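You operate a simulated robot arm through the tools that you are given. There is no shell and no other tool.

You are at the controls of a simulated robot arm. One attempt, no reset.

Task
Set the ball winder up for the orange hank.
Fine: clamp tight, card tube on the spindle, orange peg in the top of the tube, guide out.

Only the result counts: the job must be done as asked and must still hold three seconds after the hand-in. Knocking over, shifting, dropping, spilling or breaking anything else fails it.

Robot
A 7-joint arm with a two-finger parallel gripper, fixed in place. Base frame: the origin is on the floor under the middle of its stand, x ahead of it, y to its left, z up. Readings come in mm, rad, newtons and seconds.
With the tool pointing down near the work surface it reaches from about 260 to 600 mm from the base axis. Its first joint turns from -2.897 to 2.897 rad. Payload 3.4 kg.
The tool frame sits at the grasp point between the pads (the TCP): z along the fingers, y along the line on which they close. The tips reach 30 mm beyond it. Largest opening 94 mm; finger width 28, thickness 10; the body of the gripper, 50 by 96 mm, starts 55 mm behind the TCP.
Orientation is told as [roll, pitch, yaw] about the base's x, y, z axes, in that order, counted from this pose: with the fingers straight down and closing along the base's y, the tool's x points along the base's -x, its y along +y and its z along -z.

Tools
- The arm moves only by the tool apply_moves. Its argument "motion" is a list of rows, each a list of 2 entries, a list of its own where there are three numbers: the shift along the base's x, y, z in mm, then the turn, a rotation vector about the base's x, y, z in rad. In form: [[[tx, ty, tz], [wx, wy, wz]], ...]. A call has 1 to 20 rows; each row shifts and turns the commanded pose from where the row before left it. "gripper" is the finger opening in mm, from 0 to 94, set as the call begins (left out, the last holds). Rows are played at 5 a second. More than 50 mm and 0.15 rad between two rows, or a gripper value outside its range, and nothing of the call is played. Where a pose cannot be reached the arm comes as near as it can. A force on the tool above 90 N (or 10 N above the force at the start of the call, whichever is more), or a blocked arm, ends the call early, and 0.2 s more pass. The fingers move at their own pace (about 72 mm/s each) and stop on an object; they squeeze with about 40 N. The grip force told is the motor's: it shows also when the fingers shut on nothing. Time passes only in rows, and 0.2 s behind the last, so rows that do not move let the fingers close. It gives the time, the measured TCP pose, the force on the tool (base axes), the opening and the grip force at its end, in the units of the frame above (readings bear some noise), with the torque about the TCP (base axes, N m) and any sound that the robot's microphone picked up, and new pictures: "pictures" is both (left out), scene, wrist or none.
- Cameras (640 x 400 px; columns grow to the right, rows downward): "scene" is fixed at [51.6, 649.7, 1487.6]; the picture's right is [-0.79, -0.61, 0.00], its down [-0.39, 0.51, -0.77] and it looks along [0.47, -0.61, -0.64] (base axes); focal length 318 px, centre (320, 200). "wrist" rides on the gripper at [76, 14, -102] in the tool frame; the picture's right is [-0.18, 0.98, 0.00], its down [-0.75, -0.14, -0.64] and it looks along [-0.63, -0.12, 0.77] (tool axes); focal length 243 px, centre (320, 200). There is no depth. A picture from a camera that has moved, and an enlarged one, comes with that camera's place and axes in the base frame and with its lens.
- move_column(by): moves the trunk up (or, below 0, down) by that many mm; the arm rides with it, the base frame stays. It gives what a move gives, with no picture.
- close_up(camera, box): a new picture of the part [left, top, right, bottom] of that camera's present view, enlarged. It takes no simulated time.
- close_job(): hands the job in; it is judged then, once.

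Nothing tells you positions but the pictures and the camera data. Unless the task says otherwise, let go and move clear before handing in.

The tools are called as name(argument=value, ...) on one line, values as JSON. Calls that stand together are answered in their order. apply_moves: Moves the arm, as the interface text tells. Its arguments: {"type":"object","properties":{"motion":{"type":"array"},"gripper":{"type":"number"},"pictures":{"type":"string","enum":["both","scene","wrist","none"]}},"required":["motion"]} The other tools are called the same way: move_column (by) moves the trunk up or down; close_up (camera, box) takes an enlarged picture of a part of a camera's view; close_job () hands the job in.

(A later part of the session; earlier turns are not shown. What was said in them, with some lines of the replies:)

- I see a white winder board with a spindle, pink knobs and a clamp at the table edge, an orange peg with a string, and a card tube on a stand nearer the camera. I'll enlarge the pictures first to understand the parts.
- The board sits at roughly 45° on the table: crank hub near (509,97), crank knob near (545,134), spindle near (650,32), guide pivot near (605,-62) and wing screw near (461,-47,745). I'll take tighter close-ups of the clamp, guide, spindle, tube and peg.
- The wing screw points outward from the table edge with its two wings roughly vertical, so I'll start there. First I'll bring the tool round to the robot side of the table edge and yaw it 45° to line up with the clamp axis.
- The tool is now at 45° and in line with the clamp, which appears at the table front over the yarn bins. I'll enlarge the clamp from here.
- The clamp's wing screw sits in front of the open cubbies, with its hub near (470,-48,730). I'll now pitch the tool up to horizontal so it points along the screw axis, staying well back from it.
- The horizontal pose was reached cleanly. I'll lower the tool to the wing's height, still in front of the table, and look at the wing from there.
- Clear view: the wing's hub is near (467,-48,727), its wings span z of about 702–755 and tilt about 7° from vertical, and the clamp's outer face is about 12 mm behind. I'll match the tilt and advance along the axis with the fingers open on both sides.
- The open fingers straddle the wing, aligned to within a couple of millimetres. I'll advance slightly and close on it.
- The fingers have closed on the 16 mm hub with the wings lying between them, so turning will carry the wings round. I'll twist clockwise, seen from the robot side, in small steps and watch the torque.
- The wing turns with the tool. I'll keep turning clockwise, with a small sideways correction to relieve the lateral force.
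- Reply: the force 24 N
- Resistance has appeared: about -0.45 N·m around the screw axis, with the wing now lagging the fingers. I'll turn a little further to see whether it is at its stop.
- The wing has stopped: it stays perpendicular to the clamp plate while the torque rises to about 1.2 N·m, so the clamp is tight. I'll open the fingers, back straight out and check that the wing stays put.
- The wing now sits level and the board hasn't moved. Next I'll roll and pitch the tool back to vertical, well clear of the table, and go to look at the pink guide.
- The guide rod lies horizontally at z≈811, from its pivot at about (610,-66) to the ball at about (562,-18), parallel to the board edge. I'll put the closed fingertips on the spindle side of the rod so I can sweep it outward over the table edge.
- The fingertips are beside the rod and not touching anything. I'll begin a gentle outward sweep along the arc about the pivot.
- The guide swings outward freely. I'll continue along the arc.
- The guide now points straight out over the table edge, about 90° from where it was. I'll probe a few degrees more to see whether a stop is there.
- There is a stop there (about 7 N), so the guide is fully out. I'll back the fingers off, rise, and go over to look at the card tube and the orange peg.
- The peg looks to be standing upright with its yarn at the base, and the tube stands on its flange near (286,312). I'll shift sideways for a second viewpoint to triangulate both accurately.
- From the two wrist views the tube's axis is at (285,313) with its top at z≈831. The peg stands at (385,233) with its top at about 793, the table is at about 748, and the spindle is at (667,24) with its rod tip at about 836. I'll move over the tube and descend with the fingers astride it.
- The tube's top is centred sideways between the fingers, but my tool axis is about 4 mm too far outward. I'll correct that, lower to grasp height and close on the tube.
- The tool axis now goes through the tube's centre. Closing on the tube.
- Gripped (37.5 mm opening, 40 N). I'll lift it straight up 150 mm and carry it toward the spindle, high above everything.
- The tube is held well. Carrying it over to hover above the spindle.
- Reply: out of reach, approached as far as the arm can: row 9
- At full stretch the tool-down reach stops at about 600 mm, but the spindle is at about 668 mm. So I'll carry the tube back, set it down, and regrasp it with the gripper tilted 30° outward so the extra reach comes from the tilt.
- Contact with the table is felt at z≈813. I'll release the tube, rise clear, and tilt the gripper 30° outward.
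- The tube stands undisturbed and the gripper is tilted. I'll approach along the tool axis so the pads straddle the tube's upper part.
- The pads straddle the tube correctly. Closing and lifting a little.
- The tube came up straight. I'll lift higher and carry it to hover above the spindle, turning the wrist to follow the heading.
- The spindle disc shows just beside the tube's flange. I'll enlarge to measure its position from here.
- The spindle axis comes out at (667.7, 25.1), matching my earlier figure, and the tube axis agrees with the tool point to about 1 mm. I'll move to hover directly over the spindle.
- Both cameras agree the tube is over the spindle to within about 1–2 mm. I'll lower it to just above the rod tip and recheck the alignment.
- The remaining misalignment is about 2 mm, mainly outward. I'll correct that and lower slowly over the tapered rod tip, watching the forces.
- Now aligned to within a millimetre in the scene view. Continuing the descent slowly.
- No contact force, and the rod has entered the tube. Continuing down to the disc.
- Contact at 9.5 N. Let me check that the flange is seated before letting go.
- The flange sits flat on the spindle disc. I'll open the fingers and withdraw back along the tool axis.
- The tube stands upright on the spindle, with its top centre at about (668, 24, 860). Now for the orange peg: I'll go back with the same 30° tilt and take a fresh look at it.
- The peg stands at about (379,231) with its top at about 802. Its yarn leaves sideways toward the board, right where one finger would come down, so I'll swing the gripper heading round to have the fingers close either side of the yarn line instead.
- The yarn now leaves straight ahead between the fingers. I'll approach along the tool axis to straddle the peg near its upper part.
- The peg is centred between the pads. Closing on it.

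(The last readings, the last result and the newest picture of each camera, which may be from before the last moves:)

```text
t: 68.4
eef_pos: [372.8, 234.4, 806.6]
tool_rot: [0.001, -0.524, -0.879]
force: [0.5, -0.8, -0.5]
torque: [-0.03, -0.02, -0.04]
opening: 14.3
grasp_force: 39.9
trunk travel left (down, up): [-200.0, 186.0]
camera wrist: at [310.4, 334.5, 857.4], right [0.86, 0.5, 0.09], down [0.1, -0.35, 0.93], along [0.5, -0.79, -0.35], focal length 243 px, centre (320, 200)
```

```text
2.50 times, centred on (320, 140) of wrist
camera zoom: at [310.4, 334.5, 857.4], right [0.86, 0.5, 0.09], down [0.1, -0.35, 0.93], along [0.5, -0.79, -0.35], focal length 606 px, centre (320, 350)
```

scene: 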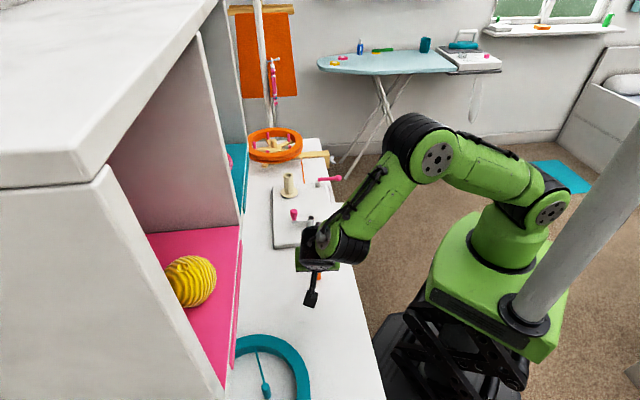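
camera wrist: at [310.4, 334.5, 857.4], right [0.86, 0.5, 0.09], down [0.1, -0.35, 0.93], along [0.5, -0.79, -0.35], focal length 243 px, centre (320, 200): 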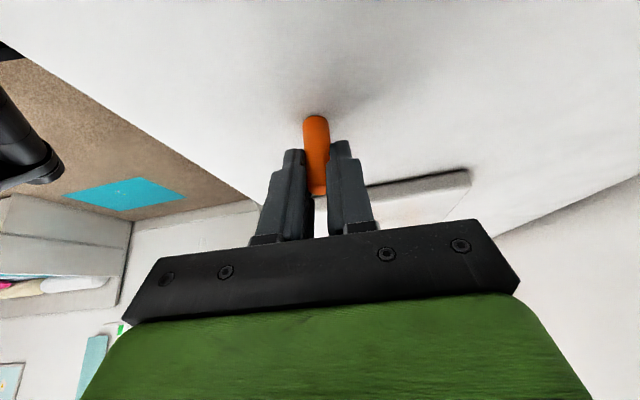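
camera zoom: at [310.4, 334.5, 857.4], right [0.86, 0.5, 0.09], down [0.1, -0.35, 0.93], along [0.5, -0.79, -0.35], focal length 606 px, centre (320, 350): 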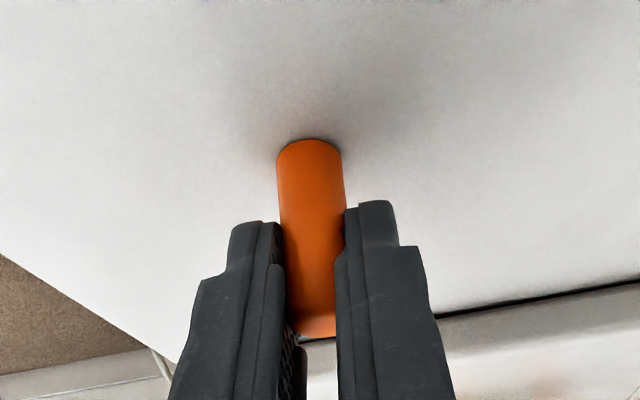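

Gripped (14.3 mm diameter). Lifting straight up slowly and checking that the peg and its yarn come along freely.

apply_moves(motion=[[[0, 0, 10], [0, 0, 0]], [[0, 0, 20], [0, 0, 0]], [[0, 0, 30], [0, 0, 0]], [[0, 0, 0], [0, 0, 0]]], gripper=5, pictures="both")

close_up(camera="wrist", box=[220, 60, 420, 220])

close_up(camera="scene", box=[250, 140, 370, 300])

```text
t: 69.4
eef_pos: [373.9, 237.0, 865.4]
tool_rot: [-0.002, -0.524, -0.883]
force: [0.5, 0.2, -0.8]
torque: [-0.01, 0.0, 0.03]
opening: 14.3
grasp_force: 39.9
trunk travel left (down, up): [-200.0, 186.0]
camera wrist: at [310.8, 336.0, 917.0], right [0.86, 0.5, 0.09], down [0.1, -0.34, 0.93], along [0.5, -0.79, -0.35], focal length 243 px, centre (320, 200)
```

scene: 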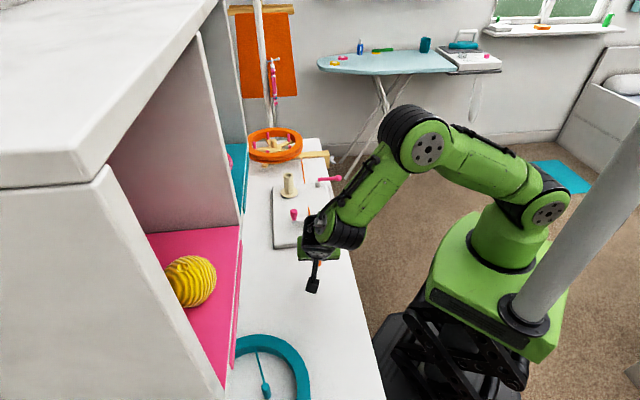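
wrist: 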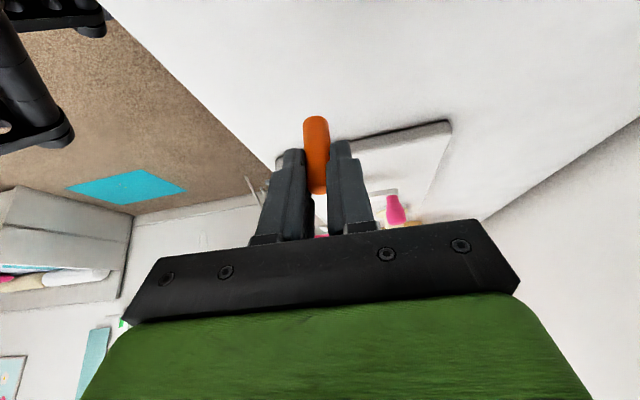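

```text
2.50 times, centred on (320, 140) of wrist
camera zoom: at [310.8, 336.0, 917.0], right [0.86, 0.5, 0.09], down [0.1, -0.34, 0.93], along [0.5, -0.79, -0.35], focal length 606 px, centre (320, 350)
```

zoom: 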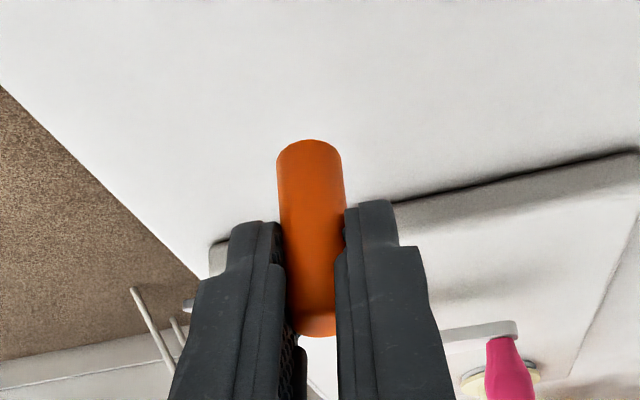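

```text
2.50 times, centred on (310, 220) of scene
camera zoom: at [51.6, 649.7, 1487.6], right [-0.79, -0.61, 0.0], down [-0.39, 0.51, -0.77], along [0.47, -0.61, -0.64], focal length 795 px, centre (345, 150)
```

zoom: 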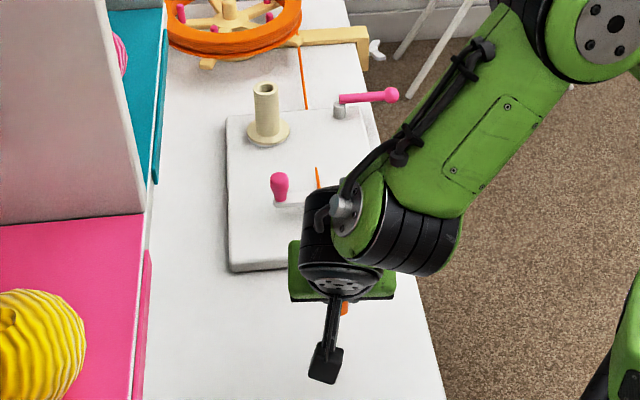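

The peg is held and the yarn just trails along with no force on it. I'll lift higher and carry it to hover above the tube, turning the gripper heading back toward straight ahead.

apply_moves(motion=[[[0, 0, 40], [0, 0, 0]], [[0, 0, 40], [0, 0, 0]], [[31.8, -23.6, 0], [0, 0, 0.098]], [[31.8, -23.6, 0], [0, 0, 0.098]], [[31.8, -23.6, 0], [0, 0, 0.098]], [[31.8, -23.6, 0], [0, 0, 0.098]], [[31.8, -23.6, 0], [0, 0, 0.098]], [[31.8, -23.6, 0], [0, 0, 0.098]], [[31.8, -23.6, 0], [0, 0, 0.098]], [[0, 0, 0], [0, 0, 0]]], gripper=5, pictures="both")

close_up(camera="wrist", box=[220, 30, 420, 220])

close_up(camera="scene", box=[260, 130, 350, 220])

```text
t: 71.6
eef_pos: [595.1, 70.9, 943.7]
tool_rot: [-0.003, -0.525, -0.194]
force: [0.2, 0.2, -0.7]
torque: [0.01, -0.03, -0.01]
opening: 14.0
grasp_force: 40.1
trunk travel left (down, up): [-200.0, 186.0]
camera wrist: at [482.9, 107.0, 994.9], right [0.35, 0.93, 0.09], down [0.3, -0.2, 0.93], along [0.89, -0.3, -0.35], focal length 243 px, centre (320, 200)
```

scene: 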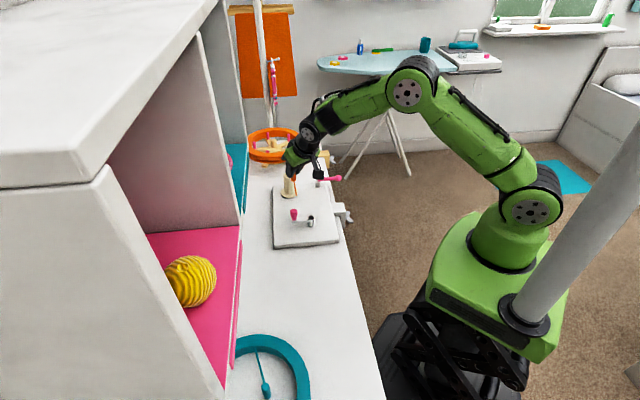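
wrist: 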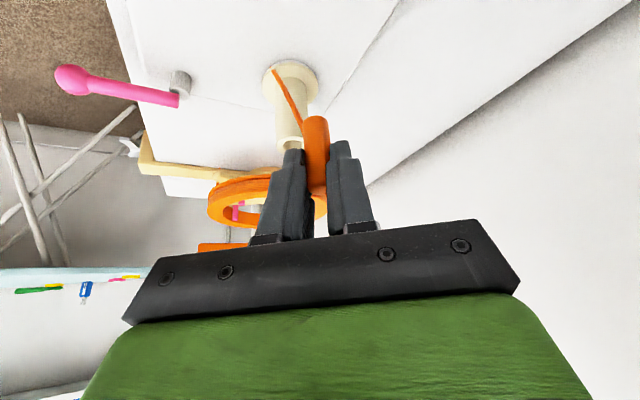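

```text
2.11 times, centred on (320, 125) of wrist
camera zoom: at [482.9, 107.0, 994.9], right [0.35, 0.93, 0.09], down [0.3, -0.2, 0.93], along [0.89, -0.3, -0.35], focal length 511 px, centre (320, 358)
```

zoom: 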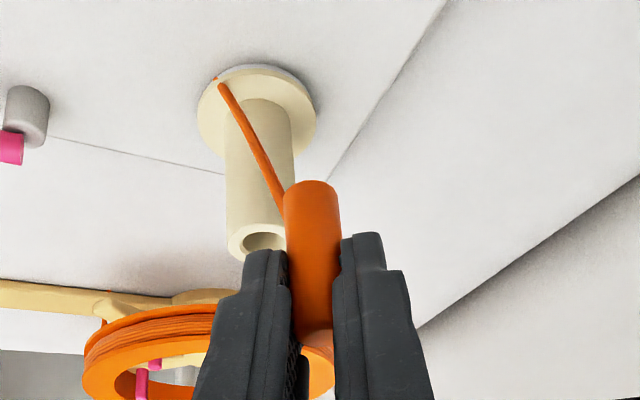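

```text
4.44 times, centred on (305, 175) of scene
camera zoom: at [51.6, 649.7, 1487.6], right [-0.79, -0.61, 0.0], down [-0.39, 0.51, -0.77], along [0.47, -0.61, -0.64], focal length 1414 px, centre (387, 311)
```

zoom: 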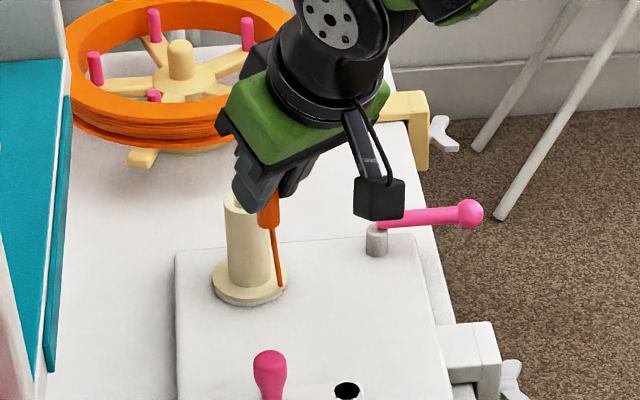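

apply_moves(motion=[[[32.7, -23.3, 0], [0, 0, 0.097]], [[32.7, -23.4, 0], [0, 0, 0.097]], [[0, 0, 0], [0, 0, 0]], [[0, 0, 0], [0, 0, 0]]], gripper=5, pictures="both")

close_up(camera="wrist", box=[240, 30, 400, 220])

close_up(camera="scene", box=[265, 140, 325, 200])

```text
t: 72.6
eef_pos: [661.3, 23.4, 944.4]
tool_rot: [-0.002, -0.526, -0.001]
force: [1.5, -0.2, 0.3]
torque: [0.01, -0.07, 0.02]
opening: 14.7
grasp_force: 39.5
trunk travel left (down, up): [-200.0, 186.0]
camera wrist: at [545.1, 36.6, 995.4], right [0.16, 0.98, 0.09], down [0.33, -0.14, 0.93], along [0.93, -0.12, -0.35], focal length 243 px, centre (320, 200)
```

scene: 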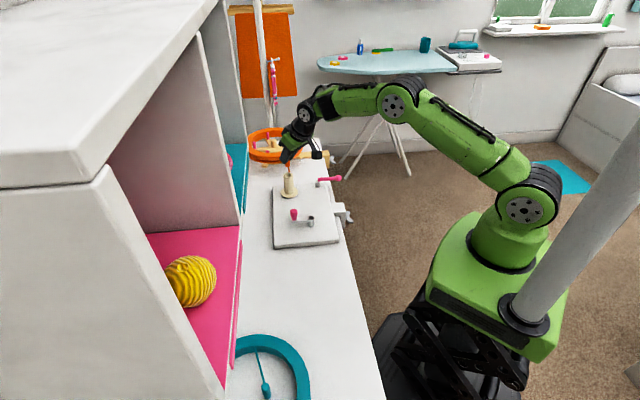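
wrist: 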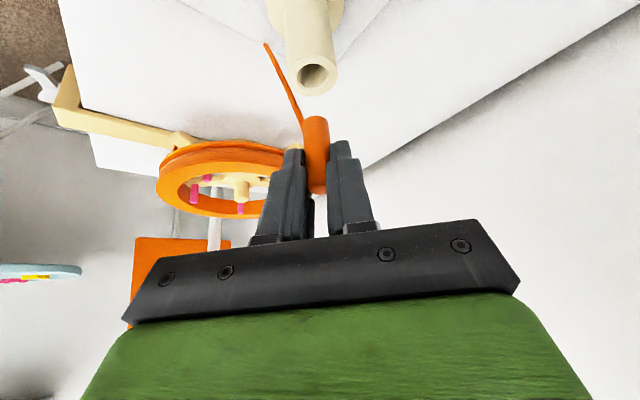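

```text
2.11 times, centred on (320, 125) of wrist
camera zoom: at [545.1, 36.6, 995.4], right [0.16, 0.98, 0.09], down [0.33, -0.14, 0.93], along [0.93, -0.12, -0.35], focal length 511 px, centre (320, 358)
```

zoom: 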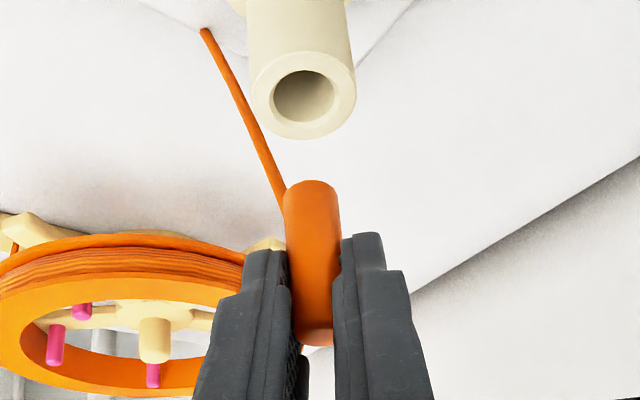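

```text
6.67 times, centred on (295, 170) of scene
camera zoom: at [51.6, 649.7, 1487.6], right [-0.79, -0.61, 0.0], down [-0.39, 0.51, -0.77], along [0.47, -0.61, -0.64], focal length 2120 px, centre (487, 400)
```

zoom: 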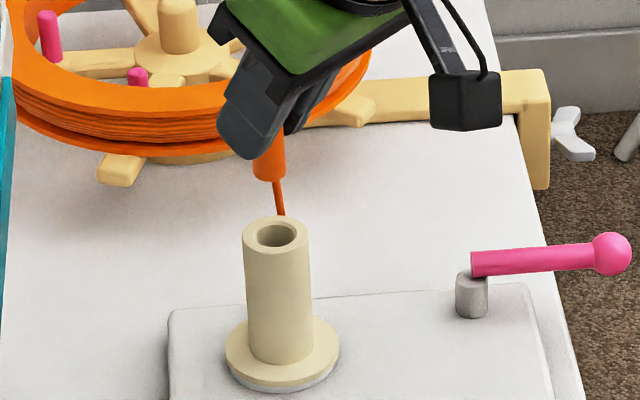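

The peg is about 35 mm above the tube's hole and within about 1 mm sideways. I'll make a small correction, lower to just above the hole and recheck.

apply_moves(motion=[[[-1.0, -0.2, -10], [0, 0, 0]], [[0, 0, -10], [0, 0, 0]], [[0, 0, -8], [0, 0, 0]], [[0, 0, 0], [0, 0, 0]], [[0, 0, 0], [0, 0, 0]]], gripper=5, pictures="none")

close_up(camera="wrist", box=[250, 30, 390, 200])

close_up(camera="scene", box=[270, 150, 310, 190])

```text
t: 73.8
eef_pos: [660.1, 23.5, 917.1]
tool_rot: [0.0, -0.523, -0.004]
force: [-0.6, 0.7, -0.1]
torque: [-0.01, -0.01, -0.03]
opening: 14.5
grasp_force: 40.8
trunk travel left (down, up): [-200.0, 186.0]
```

```text
2.35 times, centred on (320, 115) of wrist
camera zoom: at [543.6, 38.2, 967.1], right [0.16, 0.98, 0.09], down [0.33, -0.14, 0.93], along [0.93, -0.12, -0.35], focal length 571 px, centre (320, 400)
```

zoom: 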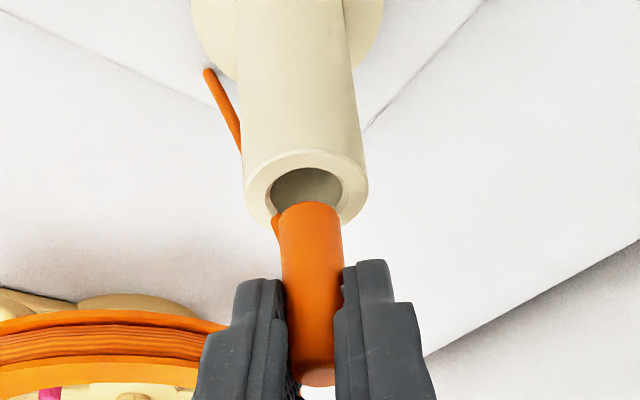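

```text
10.00 times, centred on (290, 170) of scene
camera zoom: at [51.6, 649.7, 1487.6], right [-0.79, -0.61, 0.0], down [-0.39, 0.51, -0.77], along [0.47, -0.61, -0.64], focal length 3180 px, centre (620, 500)
```

zoom: 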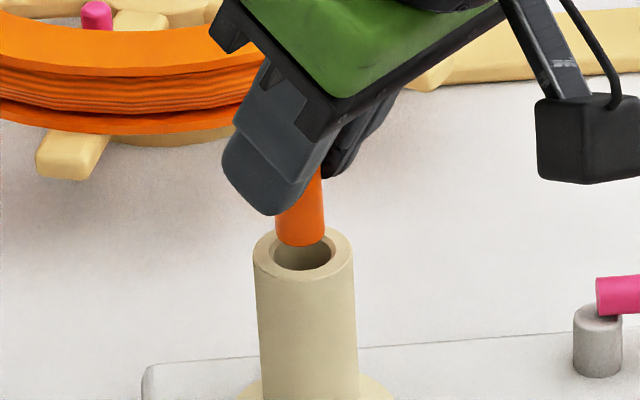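

Well aligned in both views. I'll nudge half a millimetre and lower the peg into the hole, watching the forces.

apply_moves(motion=[[[0.2, -0.5, -3], [0, 0, 0]], [[0, 0, -3], [0, 0, 0]], [[0, 0, -3], [0, 0, 0]], [[0, 0, -3], [0, 0, 0]], [[0, 0, 0], [0, 0, 0]]], gripper=5, pictures="none")

close_up(camera="wrist", box=[250, 30, 390, 200])

close_up(camera="scene", box=[270, 150, 310, 190])

```text
t: 75.0
eef_pos: [660.0, 24.3, 906.6]
tool_rot: [-0.001, -0.524, -0.001]
force: [0.0, 0.8, -0.7]
torque: [-0.01, 0.02, 0.02]
opening: 14.3
grasp_force: 40.2
trunk travel left (down, up): [-200.0, 186.0]
```

```text
2.35 times, centred on (320, 115) of wrist
camera zoom: at [543.5, 38.0, 956.3], right [0.16, 0.98, 0.09], down [0.33, -0.14, 0.93], along [0.93, -0.12, -0.35], focal length 571 px, centre (320, 400)
```

zoom: 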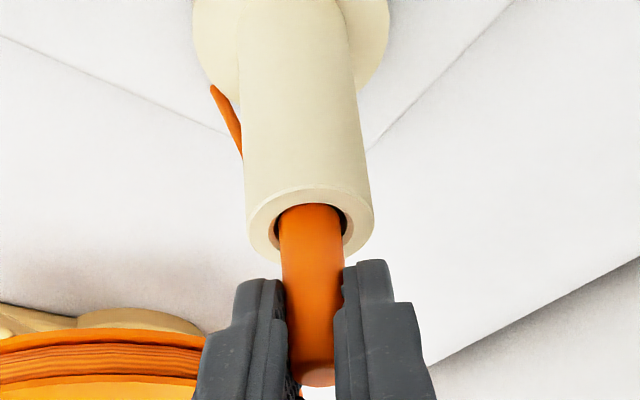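

```text
10.00 times, centred on (290, 170) of scene
camera zoom: at [51.6, 649.7, 1487.6], right [-0.79, -0.61, 0.0], down [-0.39, 0.51, -0.77], along [0.47, -0.61, -0.64], focal length 3180 px, centre (620, 500)
```

zoom: 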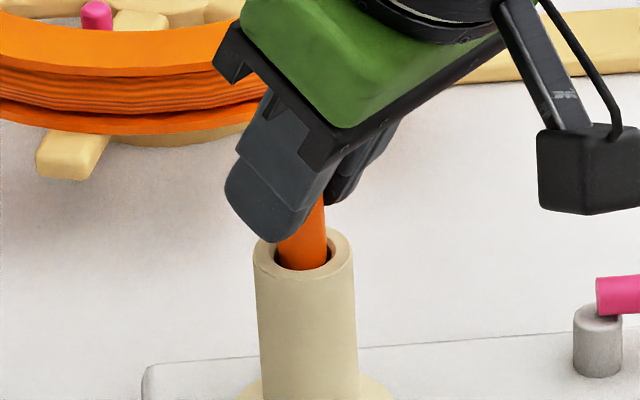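

The peg end is inside the hole. Lowering further until the fingertips are nearly at the tube's rim.

apply_moves(motion=[[[0, 0, -2.5], [0, 0, 0]], [[0, 0, -2.5], [0, 0, 0]], [[0, 0, -2.5], [0, 0, 0]], [[0, 0, 0], [0, 0, 0]]], gripper=5, pictures="none")

close_up(camera="wrist", box=[250, 30, 390, 200])

close_up(camera="scene", box=[270, 150, 310, 190])

```text
t: 76.0
eef_pos: [658.9, 23.3, 898.8]
tool_rot: [0.001, -0.523, -0.001]
force: [0.3, -0.5, 0.6]
torque: [0.01, -0.01, 0.02]
opening: 14.3
grasp_force: 40.0
trunk travel left (down, up): [-200.0, 186.0]
```

```text
2.35 times, centred on (320, 115) of wrist
camera zoom: at [543.3, 37.3, 948.7], right [0.16, 0.98, 0.09], down [0.33, -0.14, 0.93], along [0.93, -0.12, -0.35], focal length 571 px, centre (320, 400)
```

zoom: 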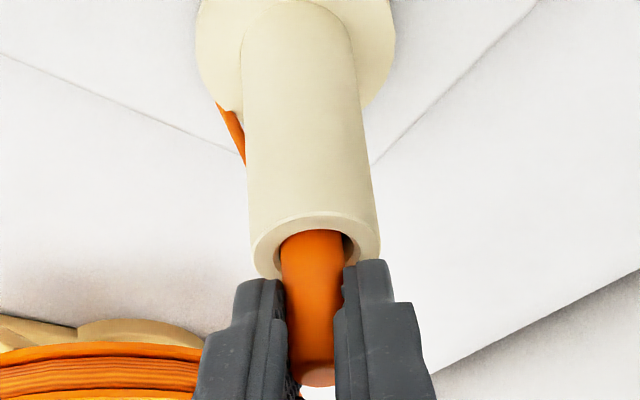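

```text
10.00 times, centred on (290, 170) of scene
camera zoom: at [51.6, 649.7, 1487.6], right [-0.79, -0.61, 0.0], down [-0.39, 0.51, -0.77], along [0.47, -0.61, -0.64], focal length 3180 px, centre (620, 500)
```

zoom: 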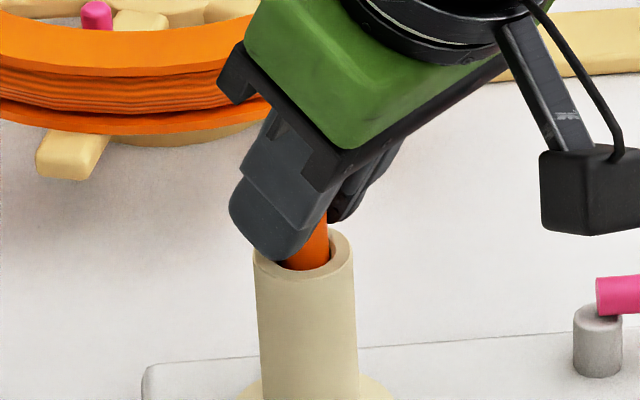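

apply_moves(motion=[[[0, 0, -2], [0, 0, 0]], [[0, 0, -1.5], [0, 0, 0]], [[0, 0, 0], [0, 0, 0]]], gripper=5, pictures="none")

close_up(camera="wrist", box=[250, 30, 390, 200])

```text
t: 76.8
eef_pos: [659.3, 22.7, 895.7]
tool_rot: [-0.002, -0.528, -0.003]
force: [-0.1, -0.1, 6.9]
torque: [-0.08, -0.04, 0.02]
opening: 14.4
grasp_force: 40.3
trunk travel left (down, up): [-200.0, 186.0]
```

```text
2.35 times, centred on (320, 115) of wrist
camera zoom: at [542.7, 36.7, 946.0], right [0.16, 0.98, 0.09], down [0.33, -0.14, 0.93], along [0.93, -0.12, -0.35], focal length 571 px, centre (320, 400)
```

zoom: 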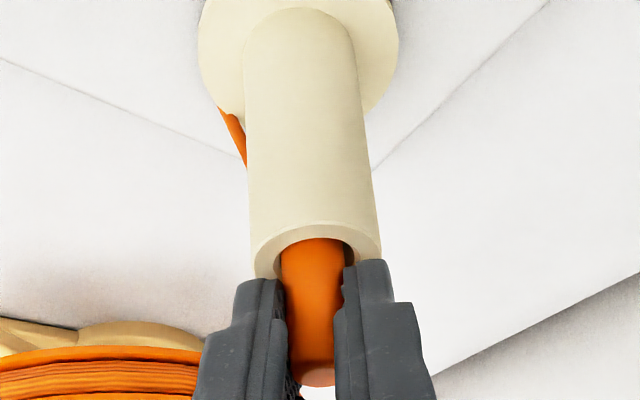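

Something touched at 6.9 N, most likely the fingertips on the rim. I'll lift 1 mm to relieve it, then open slightly to let the peg drop in.

apply_moves(motion=[[[0, 0, 1.2], [0, 0, 0]], [[0, 0, 0], [0, 0, 0]]], gripper=5, pictures="none")

apply_moves(motion=[[[0, 0, 0], [0, 0, 0]], [[0, 0, 0], [0, 0, 0]], [[0, 0, 0], [0, 0, 0]]], gripper=40, pictures="none")

close_up(camera="wrist", box=[240, 30, 400, 210])

close_up(camera="scene", box=[270, 150, 310, 190])

```text
t: 77.4
eef_pos: [659.3, 22.8, 896.1]
tool_rot: [0.0, -0.524, -0.002]
force: [1.3, 0.0, 3.3]
torque: [-0.03, -0.02, 0.0]
opening: 14.2
grasp_force: 39.7
trunk travel left (down, up): [-200.0, 186.0]
```

```text
t: 78.2
eef_pos: [658.6, 22.5, 896.5]
tool_rot: [0.0, -0.523, -0.002]
force: [-0.4, -0.3, 0.0]
torque: [-0.02, 0.02, 0.03]
opening: 40.2
grasp_force: 0.0
trunk travel left (down, up): [-200.0, 186.0]
```

```text
2.22 times, centred on (320, 120) of wrist
camera zoom: at [542.8, 37.1, 946.5], right [0.16, 0.98, 0.09], down [0.33, -0.14, 0.93], along [0.93, -0.12, -0.35], focal length 539 px, centre (320, 378)
```

zoom: 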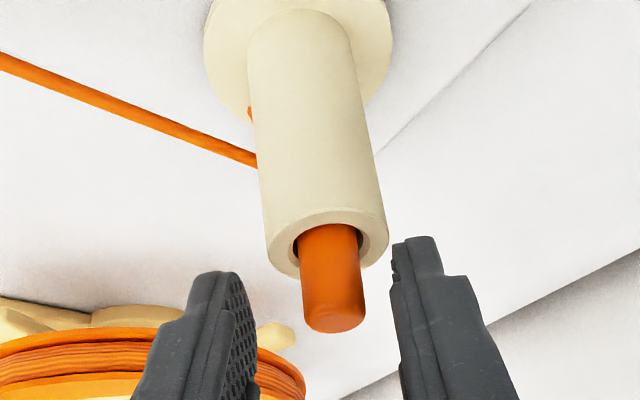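

```text
10.00 times, centred on (290, 170) of scene
camera zoom: at [51.6, 649.7, 1487.6], right [-0.79, -0.61, 0.0], down [-0.39, 0.51, -0.77], along [0.47, -0.61, -0.64], focal length 3180 px, centre (620, 500)
```

zoom: 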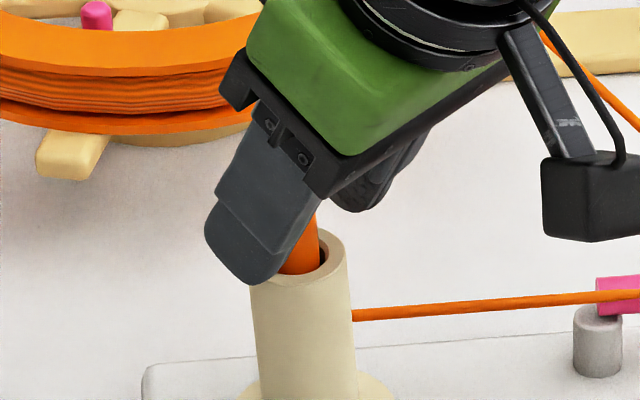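

The peg has dropped into the tube and the yarn now runs from the tube past the guide. I'll withdraw straight back along the tool axis and rise clear.

apply_moves(motion=[[[-5, 0, 8.7], [0, 0, 0]], [[-12.5, 0, 21.7], [0, 0, 0]], [[-20, 0, 34.6], [0, 0, 0]], [[-20, 0, 34.6], [0, 0, 0]], [[0, 0, 0], [0, 0, 0]]], gripper=45, pictures="both")

close_up(camera="wrist", box=[160, 0, 420, 180])

close_up(camera="scene", box=[240, 120, 370, 250])

```text
t: 79.4
eef_pos: [602.6, 24.5, 994.9]
tool_rot: [0.0, -0.522, 0.0]
force: [-1.0, 0.5, 0.9]
torque: [-0.02, -0.03, 0.01]
opening: 45.1
grasp_force: 0.0
trunk travel left (down, up): [-200.0, 186.0]
camera wrist: at [485.6, 37.6, 1046.1], right [0.16, 0.98, 0.09], down [0.33, -0.14, 0.93], along [0.93, -0.12, -0.35], focal length 243 px, centre (320, 200)
```

scene: 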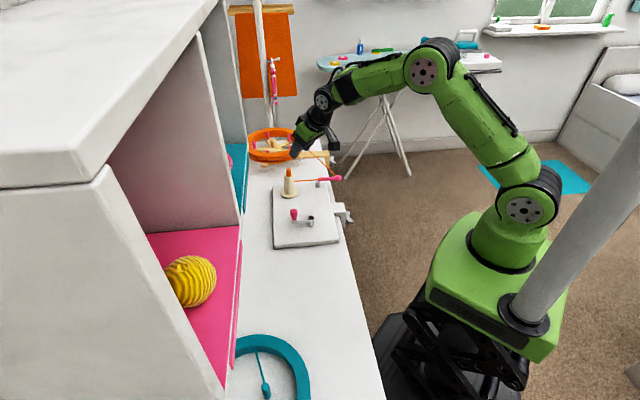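
wrist: 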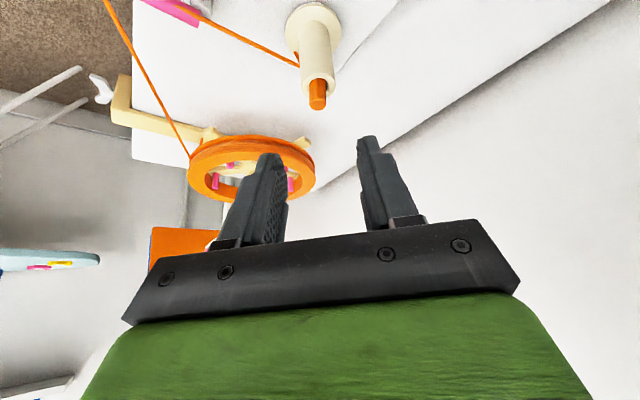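

```text
2.22 times, centred on (290, 90) of wrist
camera zoom: at [485.6, 37.6, 1046.1], right [0.16, 0.98, 0.09], down [0.33, -0.14, 0.93], along [0.93, -0.12, -0.35], focal length 539 px, centre (387, 444)
```

zoom: 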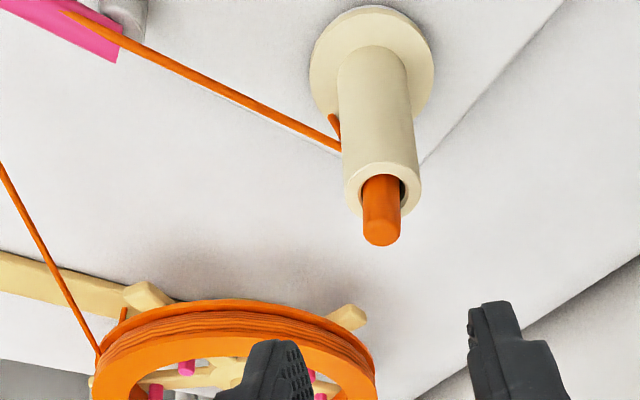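

```text
3.08 times, centred on (305, 185) of scene
camera zoom: at [51.6, 649.7, 1487.6], right [-0.79, -0.61, 0.0], down [-0.39, 0.51, -0.77], along [0.47, -0.61, -0.64], focal length 979 px, centre (366, 246)
```

zoom: 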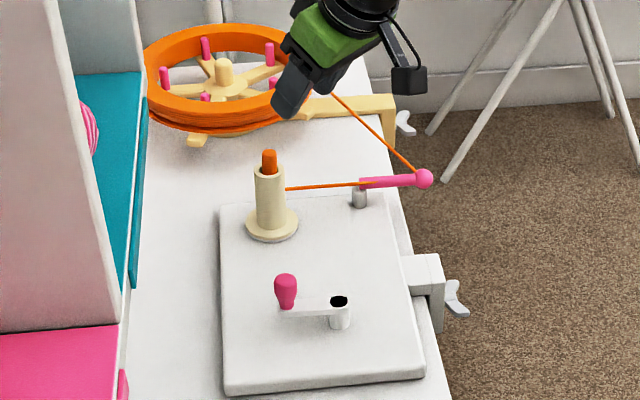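

The peg stands in the tube top, and the yarn runs from the swift to the guide's ball and on to the tube. I'll move the arm well clear and do a last check of every part.

apply_moves(motion=[[[-20, 0, 40], [0, 0, 0]], [[-40, 0, 20], [0, 0, 0]], [[-40, 0, 10], [0, 0, 0]], [[-40, 0, 0], [0, 0, 0]], [[-40, 0, 0], [0, 0, 0]], [[0, 0, 0], [0, 0, 0]], [[0, 0, 0], [0, 0, 0]]], gripper=45, pictures="both")

close_up(camera="scene", box=[265, 150, 355, 240])

close_up(camera="scene", box=[275, 160, 311, 204])

close_up(camera="scene", box=[320, 190, 368, 235])

```text
t: 81.0
eef_pos: [421.0, 22.2, 1065.9]
tool_rot: [0.001, -0.524, -0.001]
force: [-0.1, -0.2, 0.0]
torque: [0.01, 0.01, 0.0]
opening: 44.9
grasp_force: 0.1
trunk travel left (down, up): [-200.0, 186.0]
camera wrist: at [304.5, 36.9, 1116.1], right [0.16, 0.98, 0.09], down [0.33, -0.14, 0.93], along [0.93, -0.12, -0.35], focal length 243 px, centre (320, 200)
```

scene: 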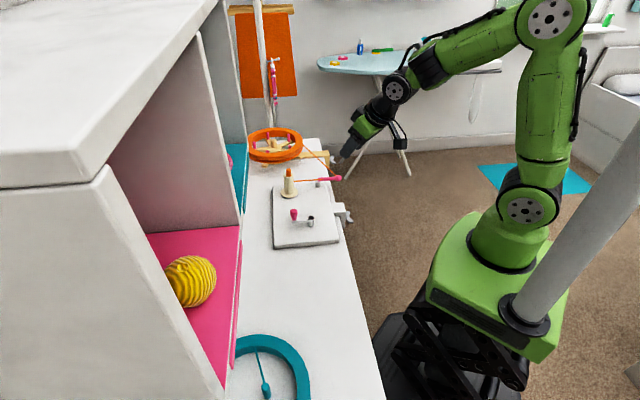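
wrist: 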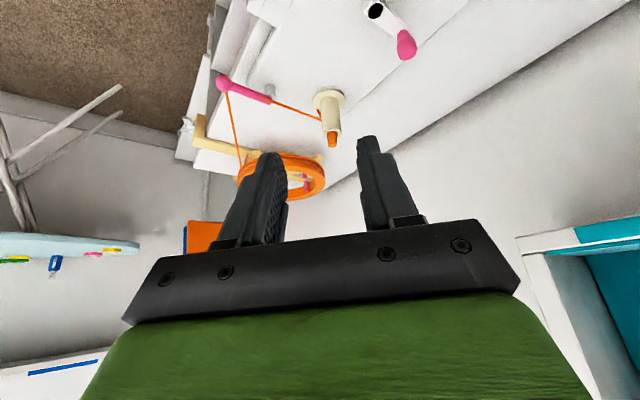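

```text
4.44 times, centred on (310, 195) of scene
camera zoom: at [51.6, 649.7, 1487.6], right [-0.79, -0.61, 0.0], down [-0.39, 0.51, -0.77], along [0.47, -0.61, -0.64], focal length 1414 px, centre (364, 222)
```

zoom: 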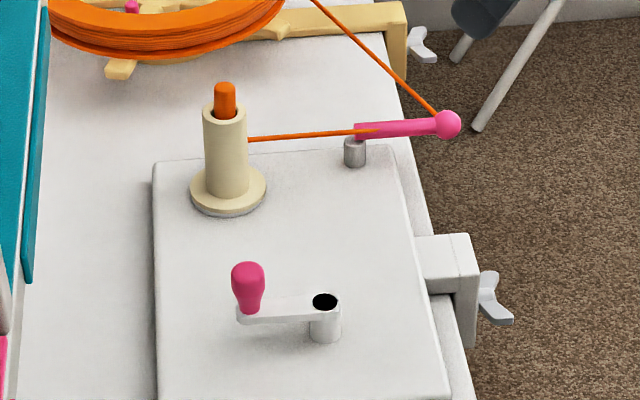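

```text
9.09 times, centred on (293, 182) of scene
camera zoom: at [51.6, 649.7, 1487.6], right [-0.79, -0.61, 0.0], down [-0.39, 0.51, -0.77], along [0.47, -0.61, -0.64], focal length 2891 px, centre (566, 364)
```

zoom: 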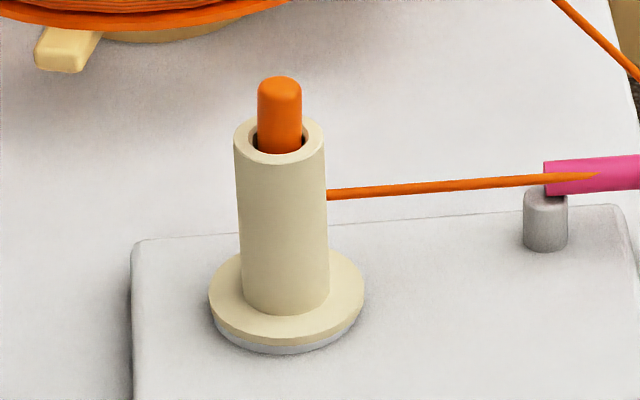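

```text
8.89 times, centred on (344, 212) of scene
camera zoom: at [51.6, 649.7, 1487.6], right [-0.79, -0.61, 0.0], down [-0.39, 0.51, -0.77], along [0.47, -0.61, -0.64], focal length 2827 px, centre (107, 89)
```

zoom: 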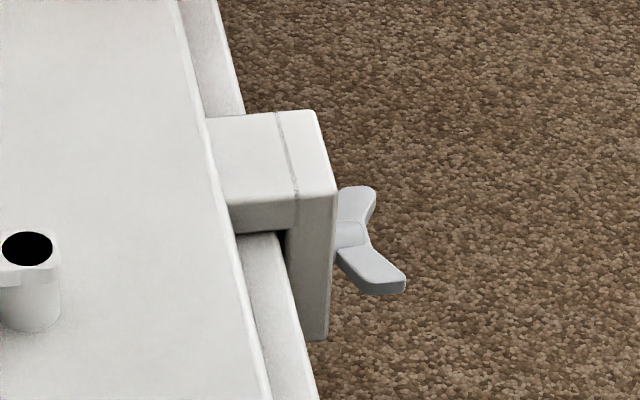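

The clamp's wing is still against its stop, the guide is out, the tube sits on the spindle, and the peg stands in its top with the yarn routed. Nothing else has moved and the arm is clear, so I'm handing the job in.

close_job()

```text
The job is handed in.
```

The ball winder is set up for the orange hank, and I've handed the job in. I don't have the judge's result yet.

- **Clamp:** I turned the wing screw clockwise about a quarter turn until it stopped. It held at about 1.2 N·m and was still in place at the last look.
- **Guide:** It is swung out over the table edge, against its stop.
- **Card tube:** It sits upright on the spindle with its flange flat on the disc. The spindle was beyond the straight-down reach, so I set the tube back down once and regrasped it with the gripper tilted.
- **Orange peg:** It stands in the top of the tube. The yarn now runs from the swift past the guide to the tube.

In the last pictures nothing else had moved, and the arm was clear of the table.
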